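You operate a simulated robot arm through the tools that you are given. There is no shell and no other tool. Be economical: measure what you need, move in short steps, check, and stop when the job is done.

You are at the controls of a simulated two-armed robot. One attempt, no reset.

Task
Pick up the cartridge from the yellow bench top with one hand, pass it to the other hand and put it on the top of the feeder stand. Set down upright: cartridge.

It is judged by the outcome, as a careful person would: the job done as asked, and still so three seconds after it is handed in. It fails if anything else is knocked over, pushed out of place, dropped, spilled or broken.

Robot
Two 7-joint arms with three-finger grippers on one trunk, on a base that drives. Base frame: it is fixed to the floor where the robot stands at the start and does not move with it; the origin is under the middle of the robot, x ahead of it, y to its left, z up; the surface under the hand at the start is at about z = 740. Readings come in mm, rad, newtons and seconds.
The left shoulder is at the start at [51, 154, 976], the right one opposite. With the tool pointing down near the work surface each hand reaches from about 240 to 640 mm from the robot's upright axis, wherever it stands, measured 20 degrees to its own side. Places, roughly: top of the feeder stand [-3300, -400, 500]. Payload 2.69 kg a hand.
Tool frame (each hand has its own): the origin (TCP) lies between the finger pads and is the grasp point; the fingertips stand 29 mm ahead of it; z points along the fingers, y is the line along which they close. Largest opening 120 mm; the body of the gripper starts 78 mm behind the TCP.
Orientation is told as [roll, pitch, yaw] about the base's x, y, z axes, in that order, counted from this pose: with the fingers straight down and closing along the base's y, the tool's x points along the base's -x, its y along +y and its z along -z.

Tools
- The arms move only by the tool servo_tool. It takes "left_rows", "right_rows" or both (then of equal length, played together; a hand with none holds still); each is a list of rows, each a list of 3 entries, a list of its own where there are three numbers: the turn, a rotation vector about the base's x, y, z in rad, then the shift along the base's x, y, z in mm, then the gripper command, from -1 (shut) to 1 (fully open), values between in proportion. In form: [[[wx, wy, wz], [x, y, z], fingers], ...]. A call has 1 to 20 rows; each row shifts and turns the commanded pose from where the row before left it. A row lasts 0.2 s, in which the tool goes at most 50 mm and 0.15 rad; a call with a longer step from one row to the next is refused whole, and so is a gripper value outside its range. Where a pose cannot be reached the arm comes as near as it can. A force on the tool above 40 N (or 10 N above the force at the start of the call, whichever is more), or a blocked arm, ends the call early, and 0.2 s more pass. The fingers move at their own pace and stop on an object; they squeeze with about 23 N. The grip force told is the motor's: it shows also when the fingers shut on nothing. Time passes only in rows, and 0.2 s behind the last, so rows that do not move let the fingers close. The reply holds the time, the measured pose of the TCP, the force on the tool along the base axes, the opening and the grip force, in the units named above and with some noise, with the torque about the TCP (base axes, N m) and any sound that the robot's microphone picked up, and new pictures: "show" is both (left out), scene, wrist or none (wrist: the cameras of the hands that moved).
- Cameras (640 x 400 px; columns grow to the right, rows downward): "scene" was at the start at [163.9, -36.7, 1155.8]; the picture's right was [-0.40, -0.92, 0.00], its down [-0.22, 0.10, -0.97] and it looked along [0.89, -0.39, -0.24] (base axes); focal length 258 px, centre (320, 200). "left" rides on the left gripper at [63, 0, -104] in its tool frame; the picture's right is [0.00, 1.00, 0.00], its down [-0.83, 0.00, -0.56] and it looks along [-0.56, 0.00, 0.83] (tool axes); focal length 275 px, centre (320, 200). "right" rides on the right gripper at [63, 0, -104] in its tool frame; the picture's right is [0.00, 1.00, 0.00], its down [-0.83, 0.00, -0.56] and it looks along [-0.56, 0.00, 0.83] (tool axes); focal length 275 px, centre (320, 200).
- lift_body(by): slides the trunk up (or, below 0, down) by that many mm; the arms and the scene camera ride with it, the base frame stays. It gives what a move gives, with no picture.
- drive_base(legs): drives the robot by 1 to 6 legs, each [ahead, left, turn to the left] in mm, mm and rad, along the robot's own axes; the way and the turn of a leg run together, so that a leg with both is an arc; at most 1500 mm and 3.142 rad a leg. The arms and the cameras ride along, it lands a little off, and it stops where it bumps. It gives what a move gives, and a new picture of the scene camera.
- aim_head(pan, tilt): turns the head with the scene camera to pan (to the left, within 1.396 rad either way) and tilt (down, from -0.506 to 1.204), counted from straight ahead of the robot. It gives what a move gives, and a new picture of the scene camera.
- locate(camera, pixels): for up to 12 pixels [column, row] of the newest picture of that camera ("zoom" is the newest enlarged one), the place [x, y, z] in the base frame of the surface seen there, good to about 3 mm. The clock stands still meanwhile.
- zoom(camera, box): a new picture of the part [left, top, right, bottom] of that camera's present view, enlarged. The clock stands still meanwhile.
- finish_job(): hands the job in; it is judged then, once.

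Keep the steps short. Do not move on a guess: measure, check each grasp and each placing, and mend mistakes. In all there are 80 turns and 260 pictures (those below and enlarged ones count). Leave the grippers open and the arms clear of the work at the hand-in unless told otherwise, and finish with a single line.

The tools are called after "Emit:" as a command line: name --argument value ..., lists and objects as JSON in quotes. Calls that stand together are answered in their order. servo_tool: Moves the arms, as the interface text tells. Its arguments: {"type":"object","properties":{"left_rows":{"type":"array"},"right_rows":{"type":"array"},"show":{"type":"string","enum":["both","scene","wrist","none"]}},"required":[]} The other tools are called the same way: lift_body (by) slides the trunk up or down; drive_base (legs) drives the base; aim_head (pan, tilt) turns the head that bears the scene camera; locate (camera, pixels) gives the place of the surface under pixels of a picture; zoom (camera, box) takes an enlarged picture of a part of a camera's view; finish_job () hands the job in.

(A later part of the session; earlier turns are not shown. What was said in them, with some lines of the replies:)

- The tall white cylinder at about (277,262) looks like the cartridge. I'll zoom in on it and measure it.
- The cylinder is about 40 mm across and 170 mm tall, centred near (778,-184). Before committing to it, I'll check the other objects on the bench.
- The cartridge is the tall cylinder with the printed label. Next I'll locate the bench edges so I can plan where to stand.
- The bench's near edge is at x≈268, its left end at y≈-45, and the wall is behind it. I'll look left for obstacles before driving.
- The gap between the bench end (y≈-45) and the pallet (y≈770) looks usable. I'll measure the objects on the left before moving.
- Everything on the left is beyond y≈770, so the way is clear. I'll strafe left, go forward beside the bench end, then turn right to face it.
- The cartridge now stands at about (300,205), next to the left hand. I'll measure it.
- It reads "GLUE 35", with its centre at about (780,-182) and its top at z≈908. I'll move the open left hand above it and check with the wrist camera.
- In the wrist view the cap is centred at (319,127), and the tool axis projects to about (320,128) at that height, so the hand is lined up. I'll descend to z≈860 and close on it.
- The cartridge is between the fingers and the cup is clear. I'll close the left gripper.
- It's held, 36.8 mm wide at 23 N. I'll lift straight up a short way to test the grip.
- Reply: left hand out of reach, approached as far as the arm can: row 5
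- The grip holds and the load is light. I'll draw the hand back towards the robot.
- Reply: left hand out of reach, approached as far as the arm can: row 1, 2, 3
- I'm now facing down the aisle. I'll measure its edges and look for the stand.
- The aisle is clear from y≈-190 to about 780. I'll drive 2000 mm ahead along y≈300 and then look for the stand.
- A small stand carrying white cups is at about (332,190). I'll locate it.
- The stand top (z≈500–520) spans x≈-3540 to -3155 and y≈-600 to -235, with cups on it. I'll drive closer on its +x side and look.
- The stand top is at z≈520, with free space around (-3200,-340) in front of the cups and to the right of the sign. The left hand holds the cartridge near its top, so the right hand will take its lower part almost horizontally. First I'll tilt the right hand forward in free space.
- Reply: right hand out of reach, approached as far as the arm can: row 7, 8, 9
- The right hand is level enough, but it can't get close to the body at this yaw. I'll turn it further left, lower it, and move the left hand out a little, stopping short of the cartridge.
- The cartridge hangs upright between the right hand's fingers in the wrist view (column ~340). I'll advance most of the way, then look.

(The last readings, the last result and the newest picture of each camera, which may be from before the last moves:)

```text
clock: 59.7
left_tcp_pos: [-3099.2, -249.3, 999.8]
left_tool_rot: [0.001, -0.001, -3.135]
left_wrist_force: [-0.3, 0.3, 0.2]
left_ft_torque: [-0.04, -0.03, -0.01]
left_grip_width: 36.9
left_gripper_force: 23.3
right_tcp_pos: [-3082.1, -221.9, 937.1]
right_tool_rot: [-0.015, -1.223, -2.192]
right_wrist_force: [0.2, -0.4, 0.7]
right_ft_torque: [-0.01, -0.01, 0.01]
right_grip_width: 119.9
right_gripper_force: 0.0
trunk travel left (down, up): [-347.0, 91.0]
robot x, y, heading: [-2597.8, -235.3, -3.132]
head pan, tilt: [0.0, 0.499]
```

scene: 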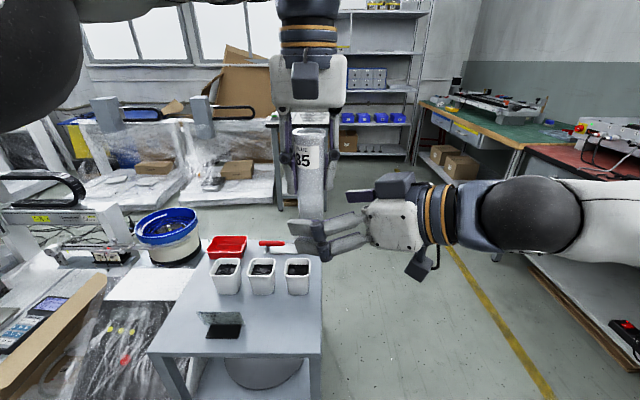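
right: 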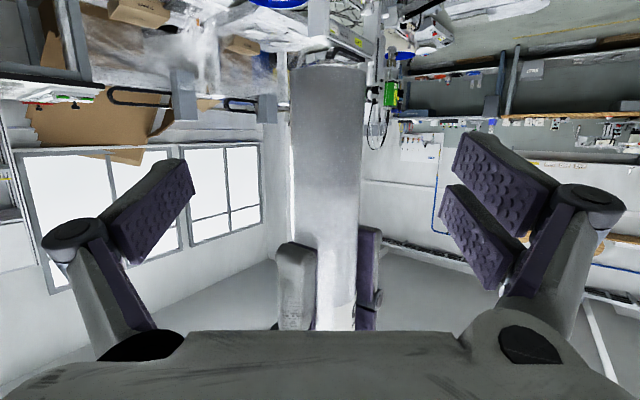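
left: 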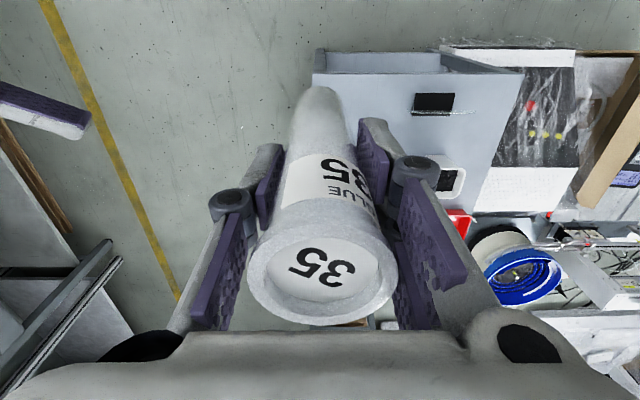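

It's clear and centred. I'll move the last (-17,-27), then close the right hand gently.

Emit:
servo_tool --right_rows '[[[0, 0, 0], [-9, -14, 0], 1], [[0, 0, 0], [-8, -13.5, 0], 1], [[0, 0, 0], [0, 0, 0], 1], [[0, 0, 0], [0, 0, 0], 0], [[0, 0, 0], [0, 0, 0], -0.25]]'

```text
clock: 60.9
left_tcp_pos: [-3098.6, -248.5, 999.5]
left_tool_rot: [0.0, 0.0, -3.136]
left_wrist_force: [0.7, 0.1, -0.8]
left_ft_torque: [-0.03, -0.03, 0.01]
left_grip_width: 37.1
left_gripper_force: 23.2
right_tcp_pos: [-3100.3, -249.8, 937.8]
right_tool_rot: [-0.018, -1.224, -2.189]
right_wrist_force: [1.1, 0.0, 0.2]
right_ft_torque: [0.01, -0.01, -0.01]
right_grip_width: 44.9
right_gripper_force: 0.2
trunk travel left (down, up): [-347.0, 91.0]
robot x, y, heading: [-2600.4, -233.0, -3.134]
head pan, tilt: [0.0, 0.499]
```

scene: 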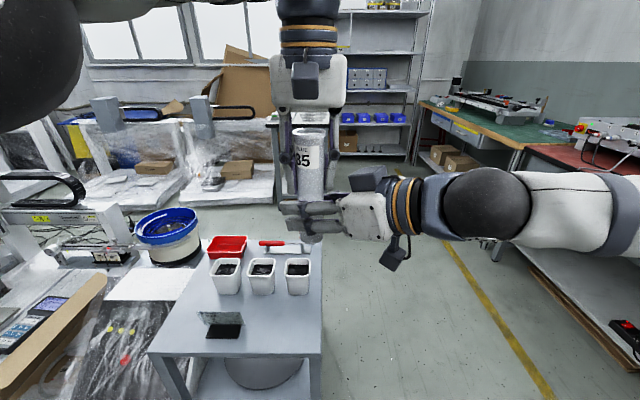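
right: 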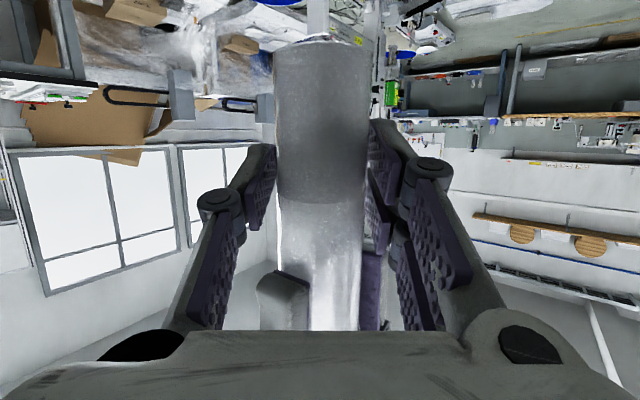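

The fingers straddle the tube evenly. I'll close fully and check the force.

Emit:
servo_tool --right_rows '[[[0, 0, 0], [0, 0, 0], -0.4], [[0, 0, 0], [0, 0, 0], -1], [[0, 0, 0], [0, 0, 0], -1], [[0, 0, 0], [0, 0, 0], -1]]' --show "none"

```text
clock: 61.9
left_tcp_pos: [-3099.3, -249.4, 1000.5]
left_tool_rot: [-0.001, 0.0, -3.136]
left_wrist_force: [-4.7, 2.2, -1.0]
left_ft_torque: [0.18, 0.43, 0.02]
left_grip_width: 36.9
left_gripper_force: 23.5
right_tcp_pos: [-3099.4, -249.7, 938.3]
right_tool_rot: [-0.017, -1.224, -2.189]
right_wrist_force: [4.7, -2.4, 1.1]
right_ft_torque: [-0.05, -0.12, -0.06]
right_grip_width: 36.6
right_gripper_force: 23.0
trunk travel left (down, up): [-347.0, 91.0]
robot x, y, heading: [-2599.3, -231.0, -3.132]
head pan, tilt: [0.0, 0.499]
```

Both hands hold it with little internal force. I'll open the left hand part way.

Emit:
servo_tool --left_rows '[[[0, 0, 0], [0, 0, 0], -0.3], [[0, 0, 0], [0, 0, 0], 0.1], [[0, 0, 0], [0, 0, 0], 0.4], [[0, 0, 0], [0, 0, 0], 0.4]]' --show "scene"

Emit:
servo_tool --left_rows '[[[0, 0, 0], [0, 0, 20], 0.4], [[0, 0, 0], [0, 0, 25], 0.4], [[0, 0, 0], [0, 0, 25], 0.4]]' --show "both"

```text
clock: 62.9
left_tcp_pos: [-3099.1, -249.4, 999.4]
left_tool_rot: [0.001, 0.0, -3.136]
left_wrist_force: [-0.2, -0.2, 0.1]
left_ft_torque: [-0.02, -0.02, 0.01]
left_grip_width: 84.2
left_gripper_force: 0.0
right_tcp_pos: [-3100.2, -250.2, 937.9]
right_tool_rot: [-0.018, -1.224, -2.189]
right_wrist_force: [-0.6, -0.2, 1.0]
right_ft_torque: [0.04, 0.03, -0.01]
right_grip_width: 36.4
right_gripper_force: 23.2
trunk travel left (down, up): [-347.0, 91.0]
robot x, y, heading: [-2597.0, -232.2, -3.135]
head pan, tilt: [0.0, 0.499]
```

scene: 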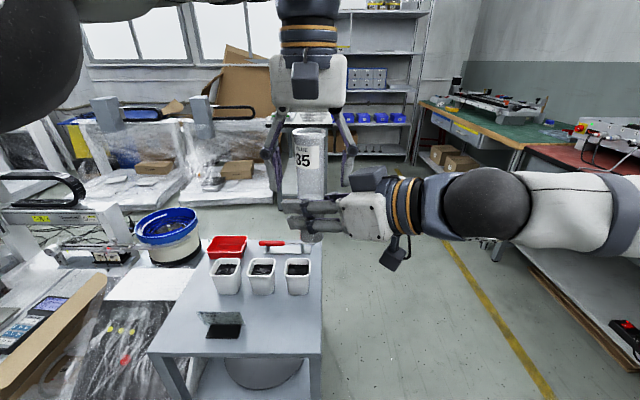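

```text
clock: 63.7
left_tcp_pos: [-3095.0, -248.4, 1029.2]
left_tool_rot: [0.0, -0.001, -3.138]
left_wrist_force: [-0.2, 0.2, 0.7]
left_ft_torque: [-0.03, -0.01, -0.05]
left_grip_width: 84.0
left_gripper_force: 0.0
left hand out of reach, approached as far as the arm can: row 2, 3
right_tcp_pos: [-3100.3, -251.2, 936.9]
right_tool_rot: [-0.017, -1.226, -2.19]
right_wrist_force: [-0.1, 0.3, -1.3]
right_ft_torque: [0.0, 0.0, 0.03]
right_grip_width: 36.7
right_gripper_force: 22.2
trunk travel left (down, up): [-347.0, 91.0]
robot x, y, heading: [-2600.8, -236.4, -3.133]
head pan, tilt: [0.0, 0.499]
```

scene: 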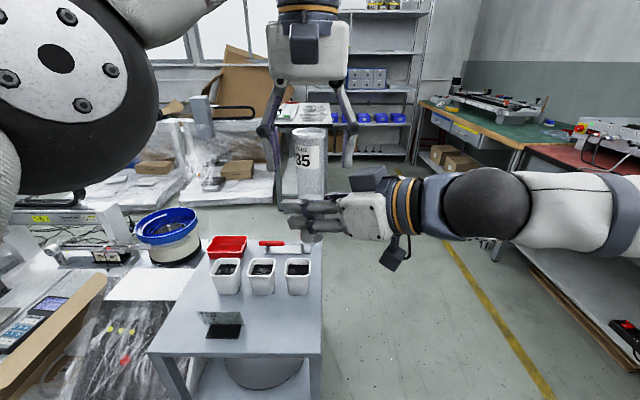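
left: 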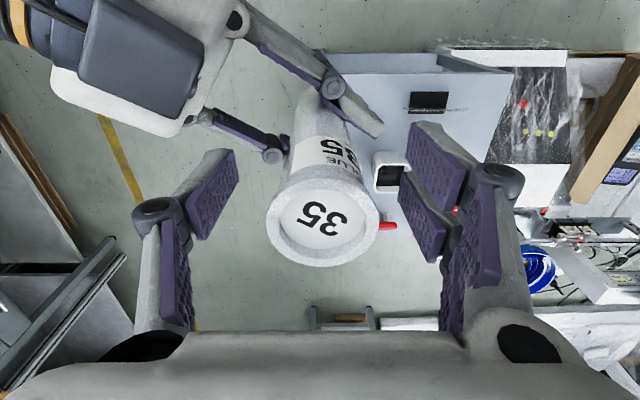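

The left hand is open but at the top of its reach. Instead, I'll lower the right hand with the cartridge out from between the left fingers.

Emit:
servo_tool --right_rows '[[[0, 0, 0], [0, 0, -20], -1], [[0, 0, 0], [0, 0, -30], -1], [[0, 0, 0], [0, 0, -30], -1], [[0, 0, 0], [0, 0, -30], -1], [[0, 0, 0], [0, 0, 0], -1]]'

```text
clock: 64.9
left_tcp_pos: [-3094.9, -249.2, 1029.4]
left_tool_rot: [0.0, 0.0, -3.136]
left_wrist_force: [-0.1, -0.6, -0.5]
left_ft_torque: [-0.01, -0.02, -0.01]
left_grip_width: 83.9
left_gripper_force: 0.1
right_tcp_pos: [-3101.2, -251.0, 826.0]
right_tool_rot: [-0.017, -1.224, -2.189]
right_wrist_force: [-0.3, -0.1, -0.6]
right_ft_torque: [0.01, -0.05, 0.02]
right_grip_width: 36.3
right_gripper_force: 23.3
trunk travel left (down, up): [-347.0, 91.0]
robot x, y, heading: [-2597.1, -232.9, -3.141]
head pan, tilt: [0.0, 0.499]
```

scene: 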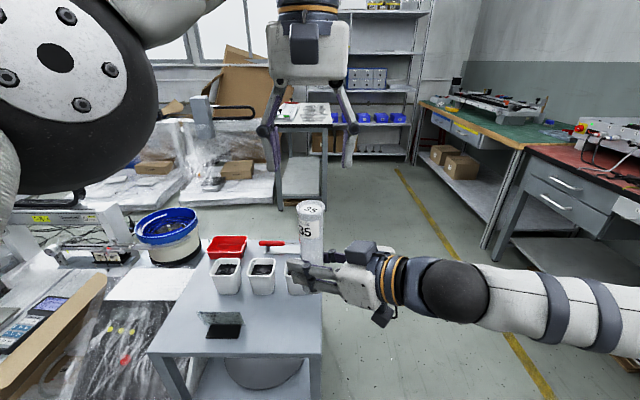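
right: 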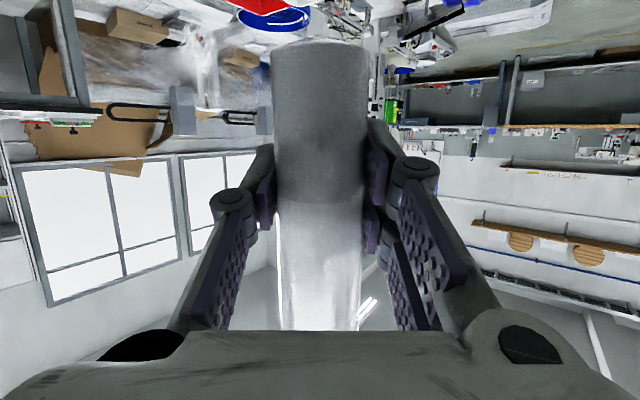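

The right hand alone holds the cartridge upright. I'll pull the left hand back out of the way, then drive closer so the cartridge sits above the free spot.

Emit:
servo_tool --left_rows '[[[0, 0, 0], [30, -20, -8], 0.4], [[0, 0, 0], [30, -20, -8], 0.4], [[0, 0, 0], [30, -30, -8], 0.6], [[0, 0, 0], [10, -30, -8], 1], [[0, 0, 0], [0, -30, -8], 1], [[0, 0, 0], [0, 0, 0], 1]]' --show "none"

Emit:
drive_base --legs '[[100, 0, 0], [0, 90, 0]]'

Emit:
aim_head --pan 0.9 --tilt 0.7

Emit:
aim_head --pan 0.1 --tilt 0.8

```text
clock: 66.3
left_tcp_pos: [-2994.6, -379.6, 988.7]
left_tool_rot: [0.0, -0.001, -3.134]
left_wrist_force: [0.5, -1.1, -1.0]
left_ft_torque: [-0.02, -0.01, 0.02]
left_grip_width: 120.0
left_gripper_force: 0.1
right_tcp_pos: [-3099.8, -249.2, 826.7]
right_tool_rot: [-0.016, -1.224, -2.189]
right_wrist_force: [-0.3, 0.2, -0.2]
right_ft_torque: [0.02, 0.02, -0.01]
right_grip_width: 36.5
right_gripper_force: 22.3
trunk travel left (down, up): [-347.0, 91.0]
robot x, y, heading: [-2595.3, -236.2, -3.139]
head pan, tilt: [0.0, 0.499]
```

```text
clock: 68.4
left_tcp_pos: [-3094.0, -470.7, 990.2]
left_tool_rot: [-0.001, 0.001, -3.136]
left_wrist_force: [-0.5, -0.8, -0.4]
left_ft_torque: [0.05, 0.02, -0.03]
left_grip_width: 120.1
left_gripper_force: 0.0
right_tcp_pos: [-3198.5, -340.6, 827.2]
right_tool_rot: [-0.016, -1.221, -2.19]
right_wrist_force: [0.2, 0.0, 0.0]
right_ft_torque: [-0.01, 0.0, 0.0]
right_grip_width: 36.4
right_gripper_force: 22.7
trunk travel left (down, up): [-347.0, 91.0]
robot x, y, heading: [-2699.8, -324.0, -3.137]
head pan, tilt: [0.0, 0.499]
```

scene: 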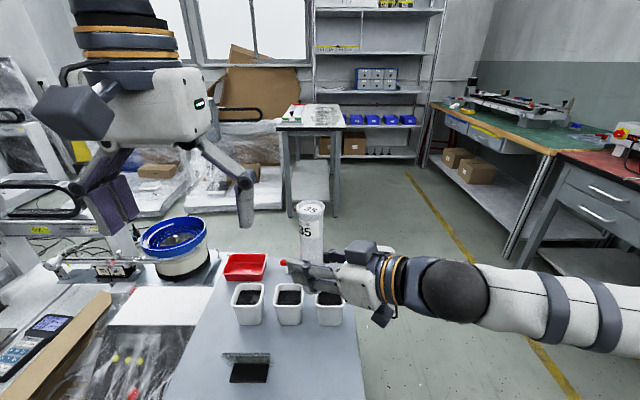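

```text
clock: 69.6
left_tcp_pos: [-3094.3, -468.9, 990.0]
left_tool_rot: [0.0, 0.0, -3.137]
left_wrist_force: [-0.3, 0.7, -0.3]
left_ft_torque: [0.02, 0.0, -0.03]
left_grip_width: 119.7
left_gripper_force: 0.0
right_tcp_pos: [-3199.8, -339.6, 827.3]
right_tool_rot: [-0.015, -1.223, -2.188]
right_wrist_force: [0.2, 0.5, 0.7]
right_ft_torque: [-0.02, 0.0, 0.0]
right_grip_width: 36.6
right_gripper_force: 23.0
trunk travel left (down, up): [-347.0, 91.0]
robot x, y, heading: [-2698.7, -323.5, -3.142]
head pan, tilt: [0.901, 0.7]
```

scene: 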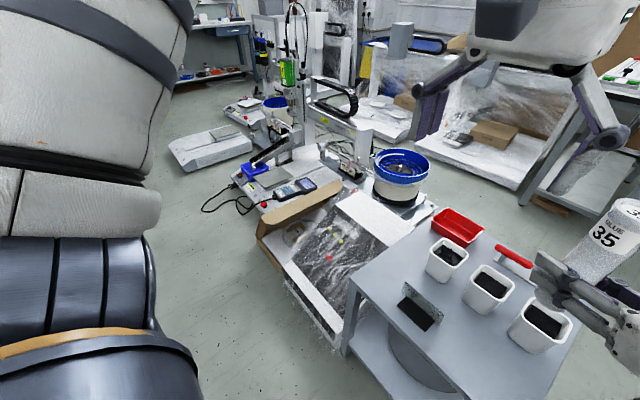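

```text
clock: 70.8
left_tcp_pos: [-3094.6, -468.8, 988.7]
left_tool_rot: [0.0, 0.0, -3.135]
left_wrist_force: [0.7, 0.4, -0.6]
left_ft_torque: [0.03, 0.02, 0.03]
left_grip_width: 119.8
left_gripper_force: 0.2
right_tcp_pos: [-3199.5, -339.7, 827.4]
right_tool_rot: [-0.014, -1.223, -2.191]
right_wrist_force: [0.3, 0.3, 0.4]
right_ft_torque: [0.01, -0.01, 0.01]
right_grip_width: 36.5
right_gripper_force: 23.5
trunk travel left (down, up): [-347.0, 91.0]
robot x, y, heading: [-2697.0, -324.8, -3.138]
head pan, tilt: [0.099, 0.799]
```

scene: 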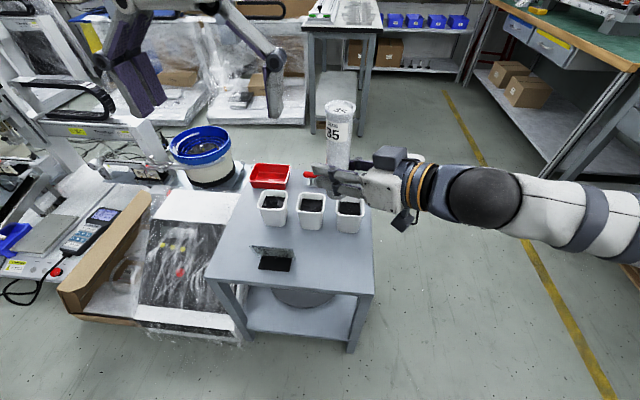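

The cartridge is now directly above the free spot. I'll re-measure the stand surface and nearby objects, then lower the trunk.

Emit:
locate --camera "scene" --pixels '[[330, 260], [345, 250], [320, 270], [350, 270], [348, 230], [310, 227], [292, 266], [370, 270], [355, 288], [325, 245], [296, 250], [360, 232]]'

Emit:
lift_body --by -180

Emit:
aim_head --pan 0.05 --tilt 0.65

```text
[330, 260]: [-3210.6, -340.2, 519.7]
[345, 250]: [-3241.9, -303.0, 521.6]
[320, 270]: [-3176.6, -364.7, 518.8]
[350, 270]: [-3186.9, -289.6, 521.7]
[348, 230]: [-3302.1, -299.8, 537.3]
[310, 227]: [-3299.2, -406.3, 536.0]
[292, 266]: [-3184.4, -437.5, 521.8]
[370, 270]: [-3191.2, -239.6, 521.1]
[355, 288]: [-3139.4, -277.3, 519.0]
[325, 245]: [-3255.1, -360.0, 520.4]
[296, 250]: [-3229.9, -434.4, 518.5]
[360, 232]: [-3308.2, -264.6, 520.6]
```

```text
clock: 72.8
left_tcp_pos: [-3093.8, -468.2, 809.4]
left_tool_rot: [-0.001, 0.0, -3.135]
left_wrist_force: [0.9, -0.8, 0.6]
left_ft_torque: [0.01, 0.01, 0.02]
left_grip_width: 120.0
left_gripper_force: 0.1
right_tcp_pos: [-3200.8, -340.0, 647.0]
right_tool_rot: [-0.018, -1.223, -2.187]
right_wrist_force: [-0.7, 0.9, 0.2]
right_ft_torque: [0.01, 0.03, 0.02]
right_grip_width: 36.3
right_gripper_force: 23.1
trunk travel left (down, up): [-167.0, 271.0]
robot x, y, heading: [-2699.9, -322.1, -3.137]
head pan, tilt: [0.099, 0.799]
```

```text
clock: 73.5
left_tcp_pos: [-3094.5, -468.4, 809.1]
left_tool_rot: [0.0, 0.0, -3.135]
left_wrist_force: [-0.3, 0.2, 0.0]
left_ft_torque: [-0.02, 0.0, -0.04]
left_grip_width: 119.9
left_gripper_force: 0.1
right_tcp_pos: [-3201.1, -339.6, 647.1]
right_tool_rot: [-0.015, -1.224, -2.19]
right_wrist_force: [-0.1, 0.4, 0.6]
right_ft_torque: [0.02, 0.01, 0.0]
right_grip_width: 36.4
right_gripper_force: 22.8
trunk travel left (down, up): [-167.0, 271.0]
robot x, y, heading: [-2696.5, -326.7, -3.138]
head pan, tilt: [0.051, 0.649]
```

scene: 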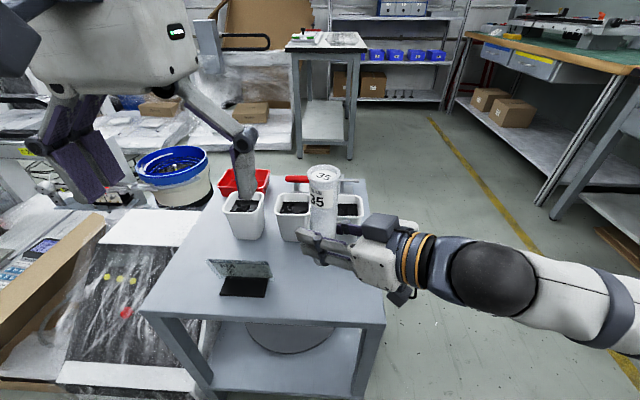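

The right hand's own camera hangs low at about (400,295). I'll measure its underside to check it clears the stand.

Emit:
zoom --camera "scene" --box '[280, 150, 460, 350]'

Emit:
locate --camera "scene" --pixels '[[395, 298], [400, 303], [390, 296], [406, 298], [411, 288], [310, 235], [318, 230], [350, 278], [386, 300]]'

```text
2.00 times, centred on (370, 250) of scene
```

zoom: 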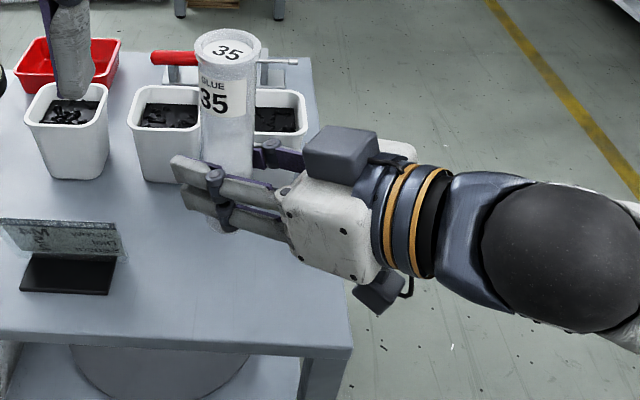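

```text
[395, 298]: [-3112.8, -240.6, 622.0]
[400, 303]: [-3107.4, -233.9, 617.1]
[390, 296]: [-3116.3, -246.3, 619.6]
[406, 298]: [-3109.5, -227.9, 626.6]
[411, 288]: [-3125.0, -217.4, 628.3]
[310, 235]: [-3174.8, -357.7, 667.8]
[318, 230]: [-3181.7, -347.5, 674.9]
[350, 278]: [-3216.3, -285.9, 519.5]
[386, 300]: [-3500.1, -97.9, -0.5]
```

The camera's underside is around z≈600 and sits outside the stand's corner, so it clears. I'll lower 55 mm and then look.

Emit:
servo_tool --right_rows '[[[0, 0, 0], [0, 0, -15], -1], [[0, 0, 0], [0, 0, -20], -1], [[0, 0, 0], [0, 0, -15], -1], [[0, 0, 0], [0, 0, -5], -1], [[0, 0, 0], [0, 0, 0], -1]]'

Emit:
zoom --camera "scene" --box '[280, 150, 460, 350]'

```text
clock: 74.7
left_tcp_pos: [-3094.2, -469.6, 808.5]
left_tool_rot: [0.002, 0.0, -3.137]
left_wrist_force: [0.1, 0.1, -0.5]
left_ft_torque: [-0.03, -0.03, 0.04]
left_grip_width: 119.9
left_gripper_force: 0.1
right_tcp_pos: [-3200.8, -341.0, 591.8]
right_tool_rot: [-0.016, -1.224, -2.191]
right_wrist_force: [-0.8, -0.1, 0.7]
right_ft_torque: [0.02, 0.02, -0.01]
right_grip_width: 36.3
right_gripper_force: 22.8
trunk travel left (down, up): [-167.0, 271.0]
robot x, y, heading: [-2697.3, -322.3, -3.139]
head pan, tilt: [0.051, 0.649]
```

scene: 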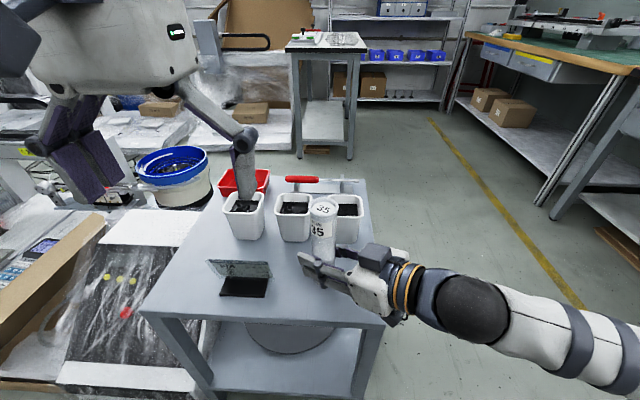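
right: 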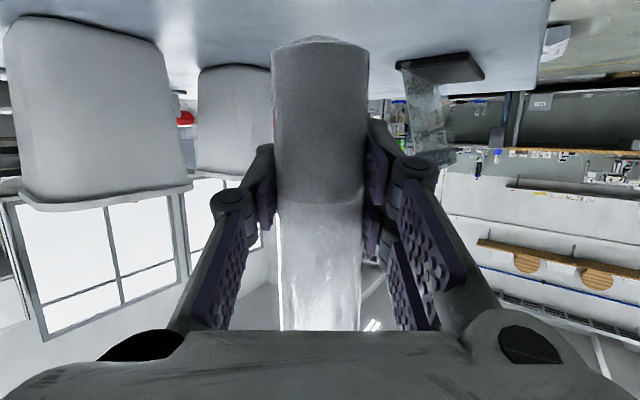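

```text
2.00 times, centred on (370, 250) of scene
```

zoom: 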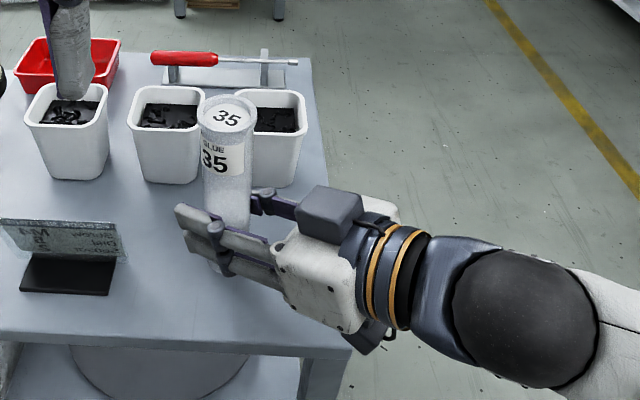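

About 12 mm remain to the surface. I'll lower in small steps and watch the force.

Emit:
servo_tool --right_rows '[[[0, 0, 0], [0, 0, -3], -1], [[0, 0, 0], [0, 0, -3], -1], [[0, 0, 0], [0, 0, -2], -1], [[0, 0, 0], [0, 0, 0], -1]]' --show "wrist"

```text
clock: 75.7
left_tcp_pos: [-3093.4, -469.6, 809.5]
left_tool_rot: [-0.001, 0.002, -3.136]
left_wrist_force: [-0.4, 0.2, 0.0]
left_ft_torque: [0.04, -0.02, -0.01]
left_grip_width: 120.3
left_gripper_force: 0.1
right_tcp_pos: [-3200.2, -340.0, 583.0]
right_tool_rot: [-0.016, -1.223, -2.19]
right_wrist_force: [0.2, 0.1, 0.4]
right_ft_torque: [-0.02, 0.0, 0.0]
right_grip_width: 36.4
right_gripper_force: 23.0
trunk travel left (down, up): [-167.0, 271.0]
robot x, y, heading: [-2699.5, -326.2, -3.138]
head pan, tilt: [0.051, 0.649]
```

right: 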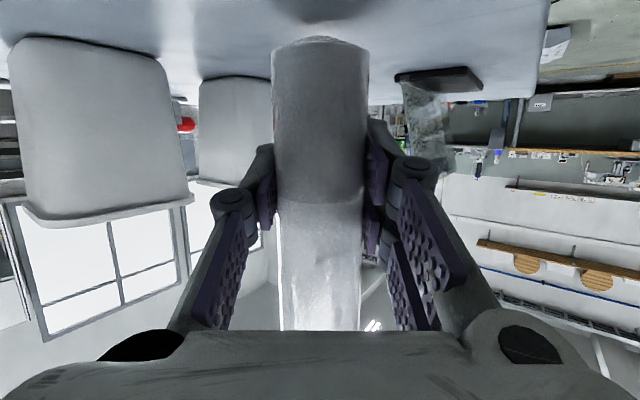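

Emit:
servo_tool --right_rows '[[[0, 0, 0], [0, 0, -1.5], -1], [[0, 0, 0], [0, 0, -1.5], -1], [[0, 0, 0], [0, 0, -1], -1], [[0, 0, 0], [0, 0, 0], -1]]' --show "wrist"

```text
clock: 76.7
left_tcp_pos: [-3094.6, -469.0, 808.8]
left_tool_rot: [-0.001, 0.0, -3.136]
left_wrist_force: [0.0, -0.6, 0.3]
left_ft_torque: [0.03, 0.02, 0.01]
left_grip_width: 120.1
left_gripper_force: 0.2
right_tcp_pos: [-3199.8, -339.7, 579.9]
right_tool_rot: [-0.015, -1.223, -2.19]
right_wrist_force: [0.5, -0.1, -0.1]
right_ft_torque: [-0.03, 0.0, 0.0]
right_grip_width: 36.3
right_gripper_force: 22.7
trunk travel left (down, up): [-167.0, 271.0]
robot x, y, heading: [-2701.0, -322.1, -3.138]
head pan, tilt: [0.051, 0.649]
```

right: 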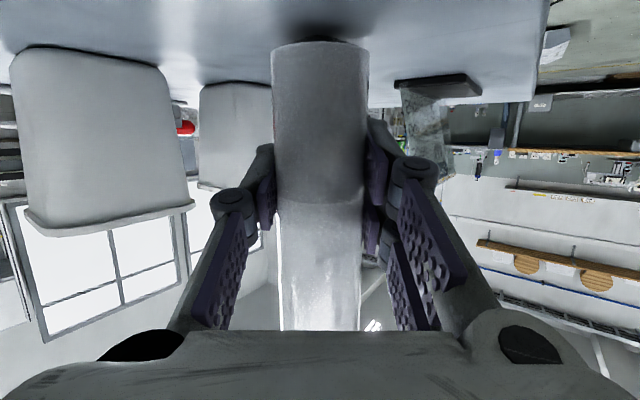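

There's no contact yet but it's very close. I'll keep lowering 1 mm per row.

Emit:
servo_tool --right_rows '[[[0, 0, 0], [0, 0, -1], -1], [[0, 0, 0], [0, 0, -1], -1], [[0, 0, 0], [0, 0, 0], -1]]' --show "wrist"

```text
clock: 77.5
left_tcp_pos: [-3093.6, -468.6, 809.4]
left_tool_rot: [0.001, 0.0, -3.136]
left_wrist_force: [-0.7, 0.2, 1.5]
left_ft_torque: [-0.02, 0.0, -0.03]
left_grip_width: 119.9
left_gripper_force: 0.0
right_tcp_pos: [-3200.5, -341.2, 578.2]
right_tool_rot: [-0.02, -1.224, -2.188]
right_wrist_force: [-0.5, 0.3, 4.4]
right_ft_torque: [-0.04, -0.03, -0.01]
right_grip_width: 36.4
right_gripper_force: 23.1
trunk travel left (down, up): [-167.0, 271.0]
robot x, y, heading: [-2696.7, -321.5, -3.138]
head pan, tilt: [0.051, 0.649]
```

right: 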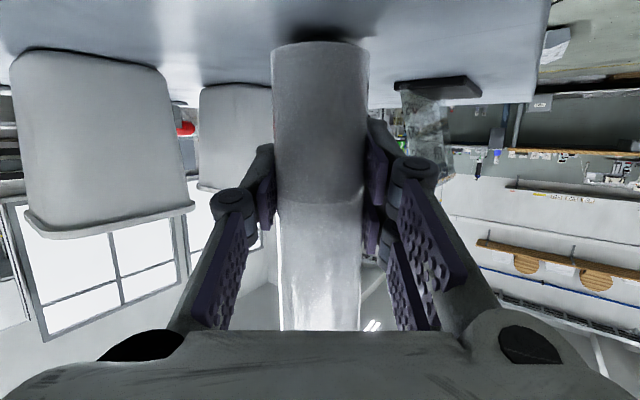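

Contact: 4.4 N upward, with almost no torque at the TCP, so the cartridge is standing on the surface. I'll open gently, part way, so the fingers stay clear of the cups.

Emit:
servo_tool --right_rows '[[[0, 0, 0], [0, 0, 0], -0.35], [[0, 0, 0], [0, 0, 0], -0.25], [[0, 0, 0], [0, 0, 0], -0.1], [[0, 0, 0], [0, 0, 0], 0.1], [[0, 0, 0], [0, 0, 0], 0.1]]'

```text
clock: 78.7
left_tcp_pos: [-3095.9, -469.7, 808.6]
left_tool_rot: [0.001, 0.001, -3.137]
left_wrist_force: [-0.1, -0.3, 0.5]
left_ft_torque: [0.0, -0.01, -0.02]
left_grip_width: 119.7
left_gripper_force: 0.0
right_tcp_pos: [-3200.8, -341.1, 577.9]
right_tool_rot: [-0.016, -1.223, -2.189]
right_wrist_force: [1.0, 0.0, -0.6]
right_ft_torque: [-0.03, 0.03, -0.01]
right_grip_width: 65.8
right_gripper_force: 0.1
trunk travel left (down, up): [-167.0, 271.0]
robot x, y, heading: [-2700.6, -324.8, -3.139]
head pan, tilt: [0.051, 0.649]
```

scene: 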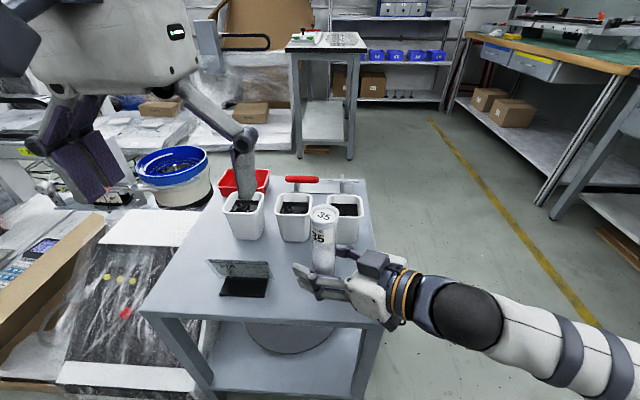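
right: 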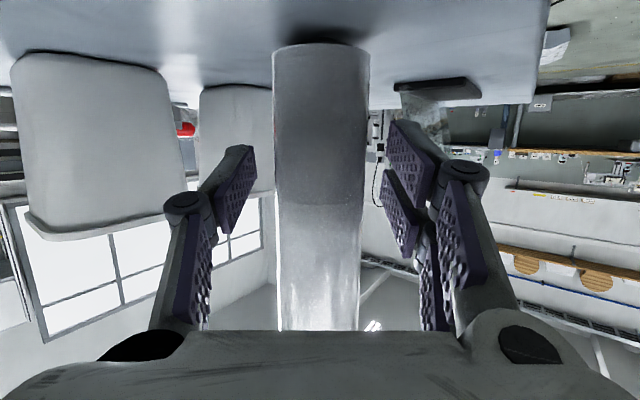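

It stands free. I'll withdraw the right hand straight back along its own direction, rising slightly.

Emit:
servo_tool --right_rows '[[[0, 0, 0], [9, 12, 2], 0.1], [[0, 0, 0], [14, 20, 4], 0.1], [[0, 0, 0], [14, 20, 6], 0.1], [[0, 0, 0], [14, 20, 6], 0.1], [[0, 0, 0], [14, 20, 6], 0.1], [[0, 0, 0], [14, 20, 6], 0.3], [[0, 0, 0], [5, 30, 10], 1], [[0, 0, 0], [0, 0, 0], 1]]'

Emit:
zoom --camera "scene" --box '[130, 150, 450, 350]'

```text
clock: 80.5
left_tcp_pos: [-3094.6, -468.9, 810.7]
left_tool_rot: [-0.002, 0.0, -3.136]
left_wrist_force: [0.5, 0.0, 0.1]
left_ft_torque: [-0.01, 0.03, 0.01]
left_grip_width: 119.8
left_gripper_force: 0.0
right_tcp_pos: [-3115.2, -198.6, 617.3]
right_tool_rot: [-0.019, -1.223, -2.188]
right_wrist_force: [-1.2, 0.1, 0.1]
right_ft_torque: [-0.02, 0.01, 0.0]
right_grip_width: 119.7
right_gripper_force: 0.0
trunk travel left (down, up): [-167.0, 271.0]
robot x, y, heading: [-2696.8, -320.1, -3.14]
head pan, tilt: [0.051, 0.649]
```

scene: 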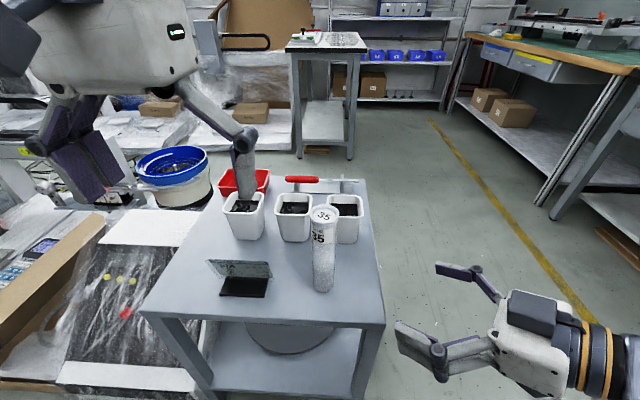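
right: 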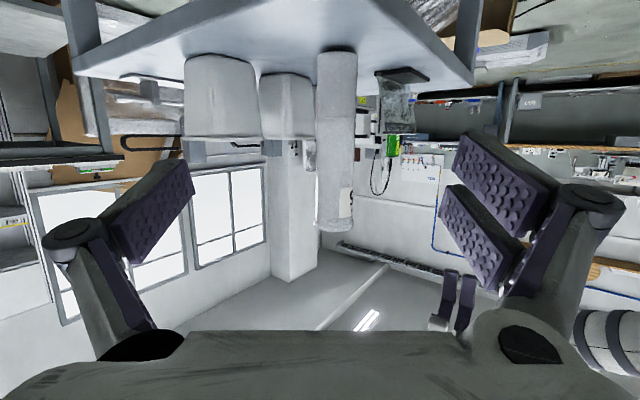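

```text
2.00 times, centred on (290, 250) of scene
```

zoom: 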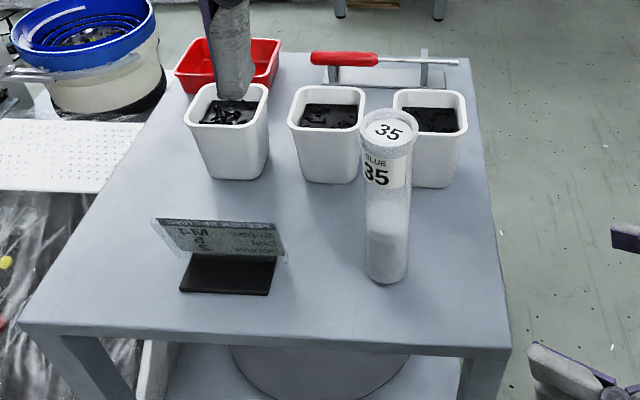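

The cartridge stands upright, 60 mm from the nearest edges and objects, and nothing else has moved. I'll raise the trunk a little and back the robot away so both arms are clear.

Emit:
lift_body --by 100

Emit:
drive_base --legs '[[-150, 0, 0]]'

Emit:
zoom --camera "scene" --box '[160, 150, 440, 325]'

```text
clock: 81.8
left_tcp_pos: [-3093.4, -468.9, 909.6]
left_tool_rot: [-0.001, 0.001, -3.137]
left_wrist_force: [0.3, -0.2, -0.4]
left_ft_torque: [0.0, 0.0, 0.0]
left_grip_width: 120.0
left_gripper_force: 0.1
right_tcp_pos: [-3116.0, -197.8, 717.3]
right_tool_rot: [-0.015, -1.224, -2.188]
right_wrist_force: [-0.1, 0.1, 0.0]
right_ft_torque: [0.01, 0.01, -0.04]
right_grip_width: 120.0
right_gripper_force: 0.0
trunk travel left (down, up): [-267.0, 171.0]
robot x, y, heading: [-2696.4, -323.9, -3.137]
head pan, tilt: [0.051, 0.649]
```

```text
clock: 83.2
left_tcp_pos: [-2944.5, -467.6, 909.4]
left_tool_rot: [0.0, -0.001, -3.137]
left_wrist_force: [-0.9, 1.2, -0.2]
left_ft_torque: [-0.02, 0.04, -0.02]
left_grip_width: 119.7
left_gripper_force: 0.0
right_tcp_pos: [-2964.5, -198.1, 718.4]
right_tool_rot: [-0.018, -1.223, -2.188]
right_wrist_force: [-0.5, 0.3, 0.6]
right_ft_torque: [0.0, 0.03, 0.03]
right_grip_width: 119.9
right_gripper_force: 0.0
trunk travel left (down, up): [-267.0, 171.0]
robot x, y, heading: [-2545.7, -319.6, -3.137]
head pan, tilt: [0.051, 0.649]
```

scene: 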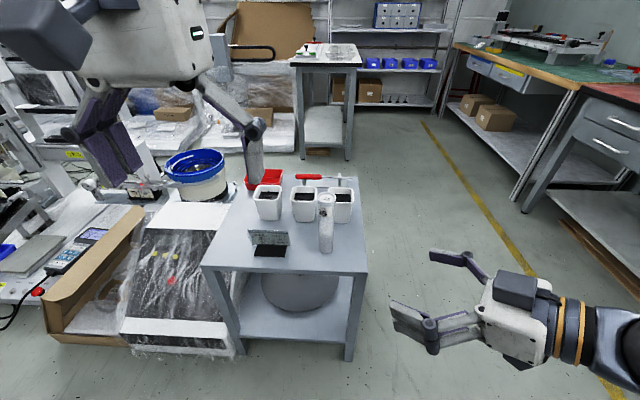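

```text
2.29 times, centred on (300, 238) of scene
```

zoom: 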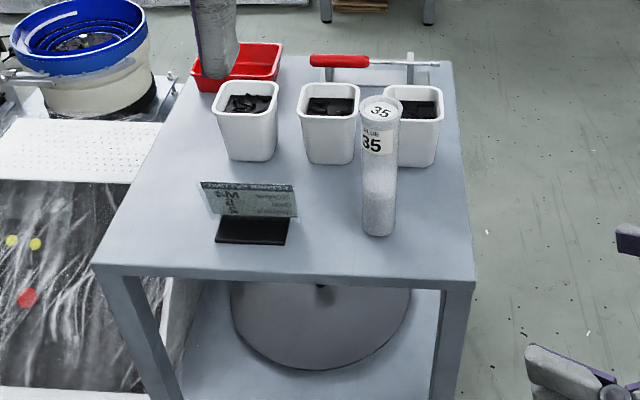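

The cartridge stands upright on the stand, nothing else there has moved, both grippers are open and the arms are clear. I'll hand the job in.

Emit:
finish_job

```text
The job is handed in.
```

The cartridge was picked up with the left hand, passed to the right and set down upright on top of the feeder stand, with nothing else disturbed.
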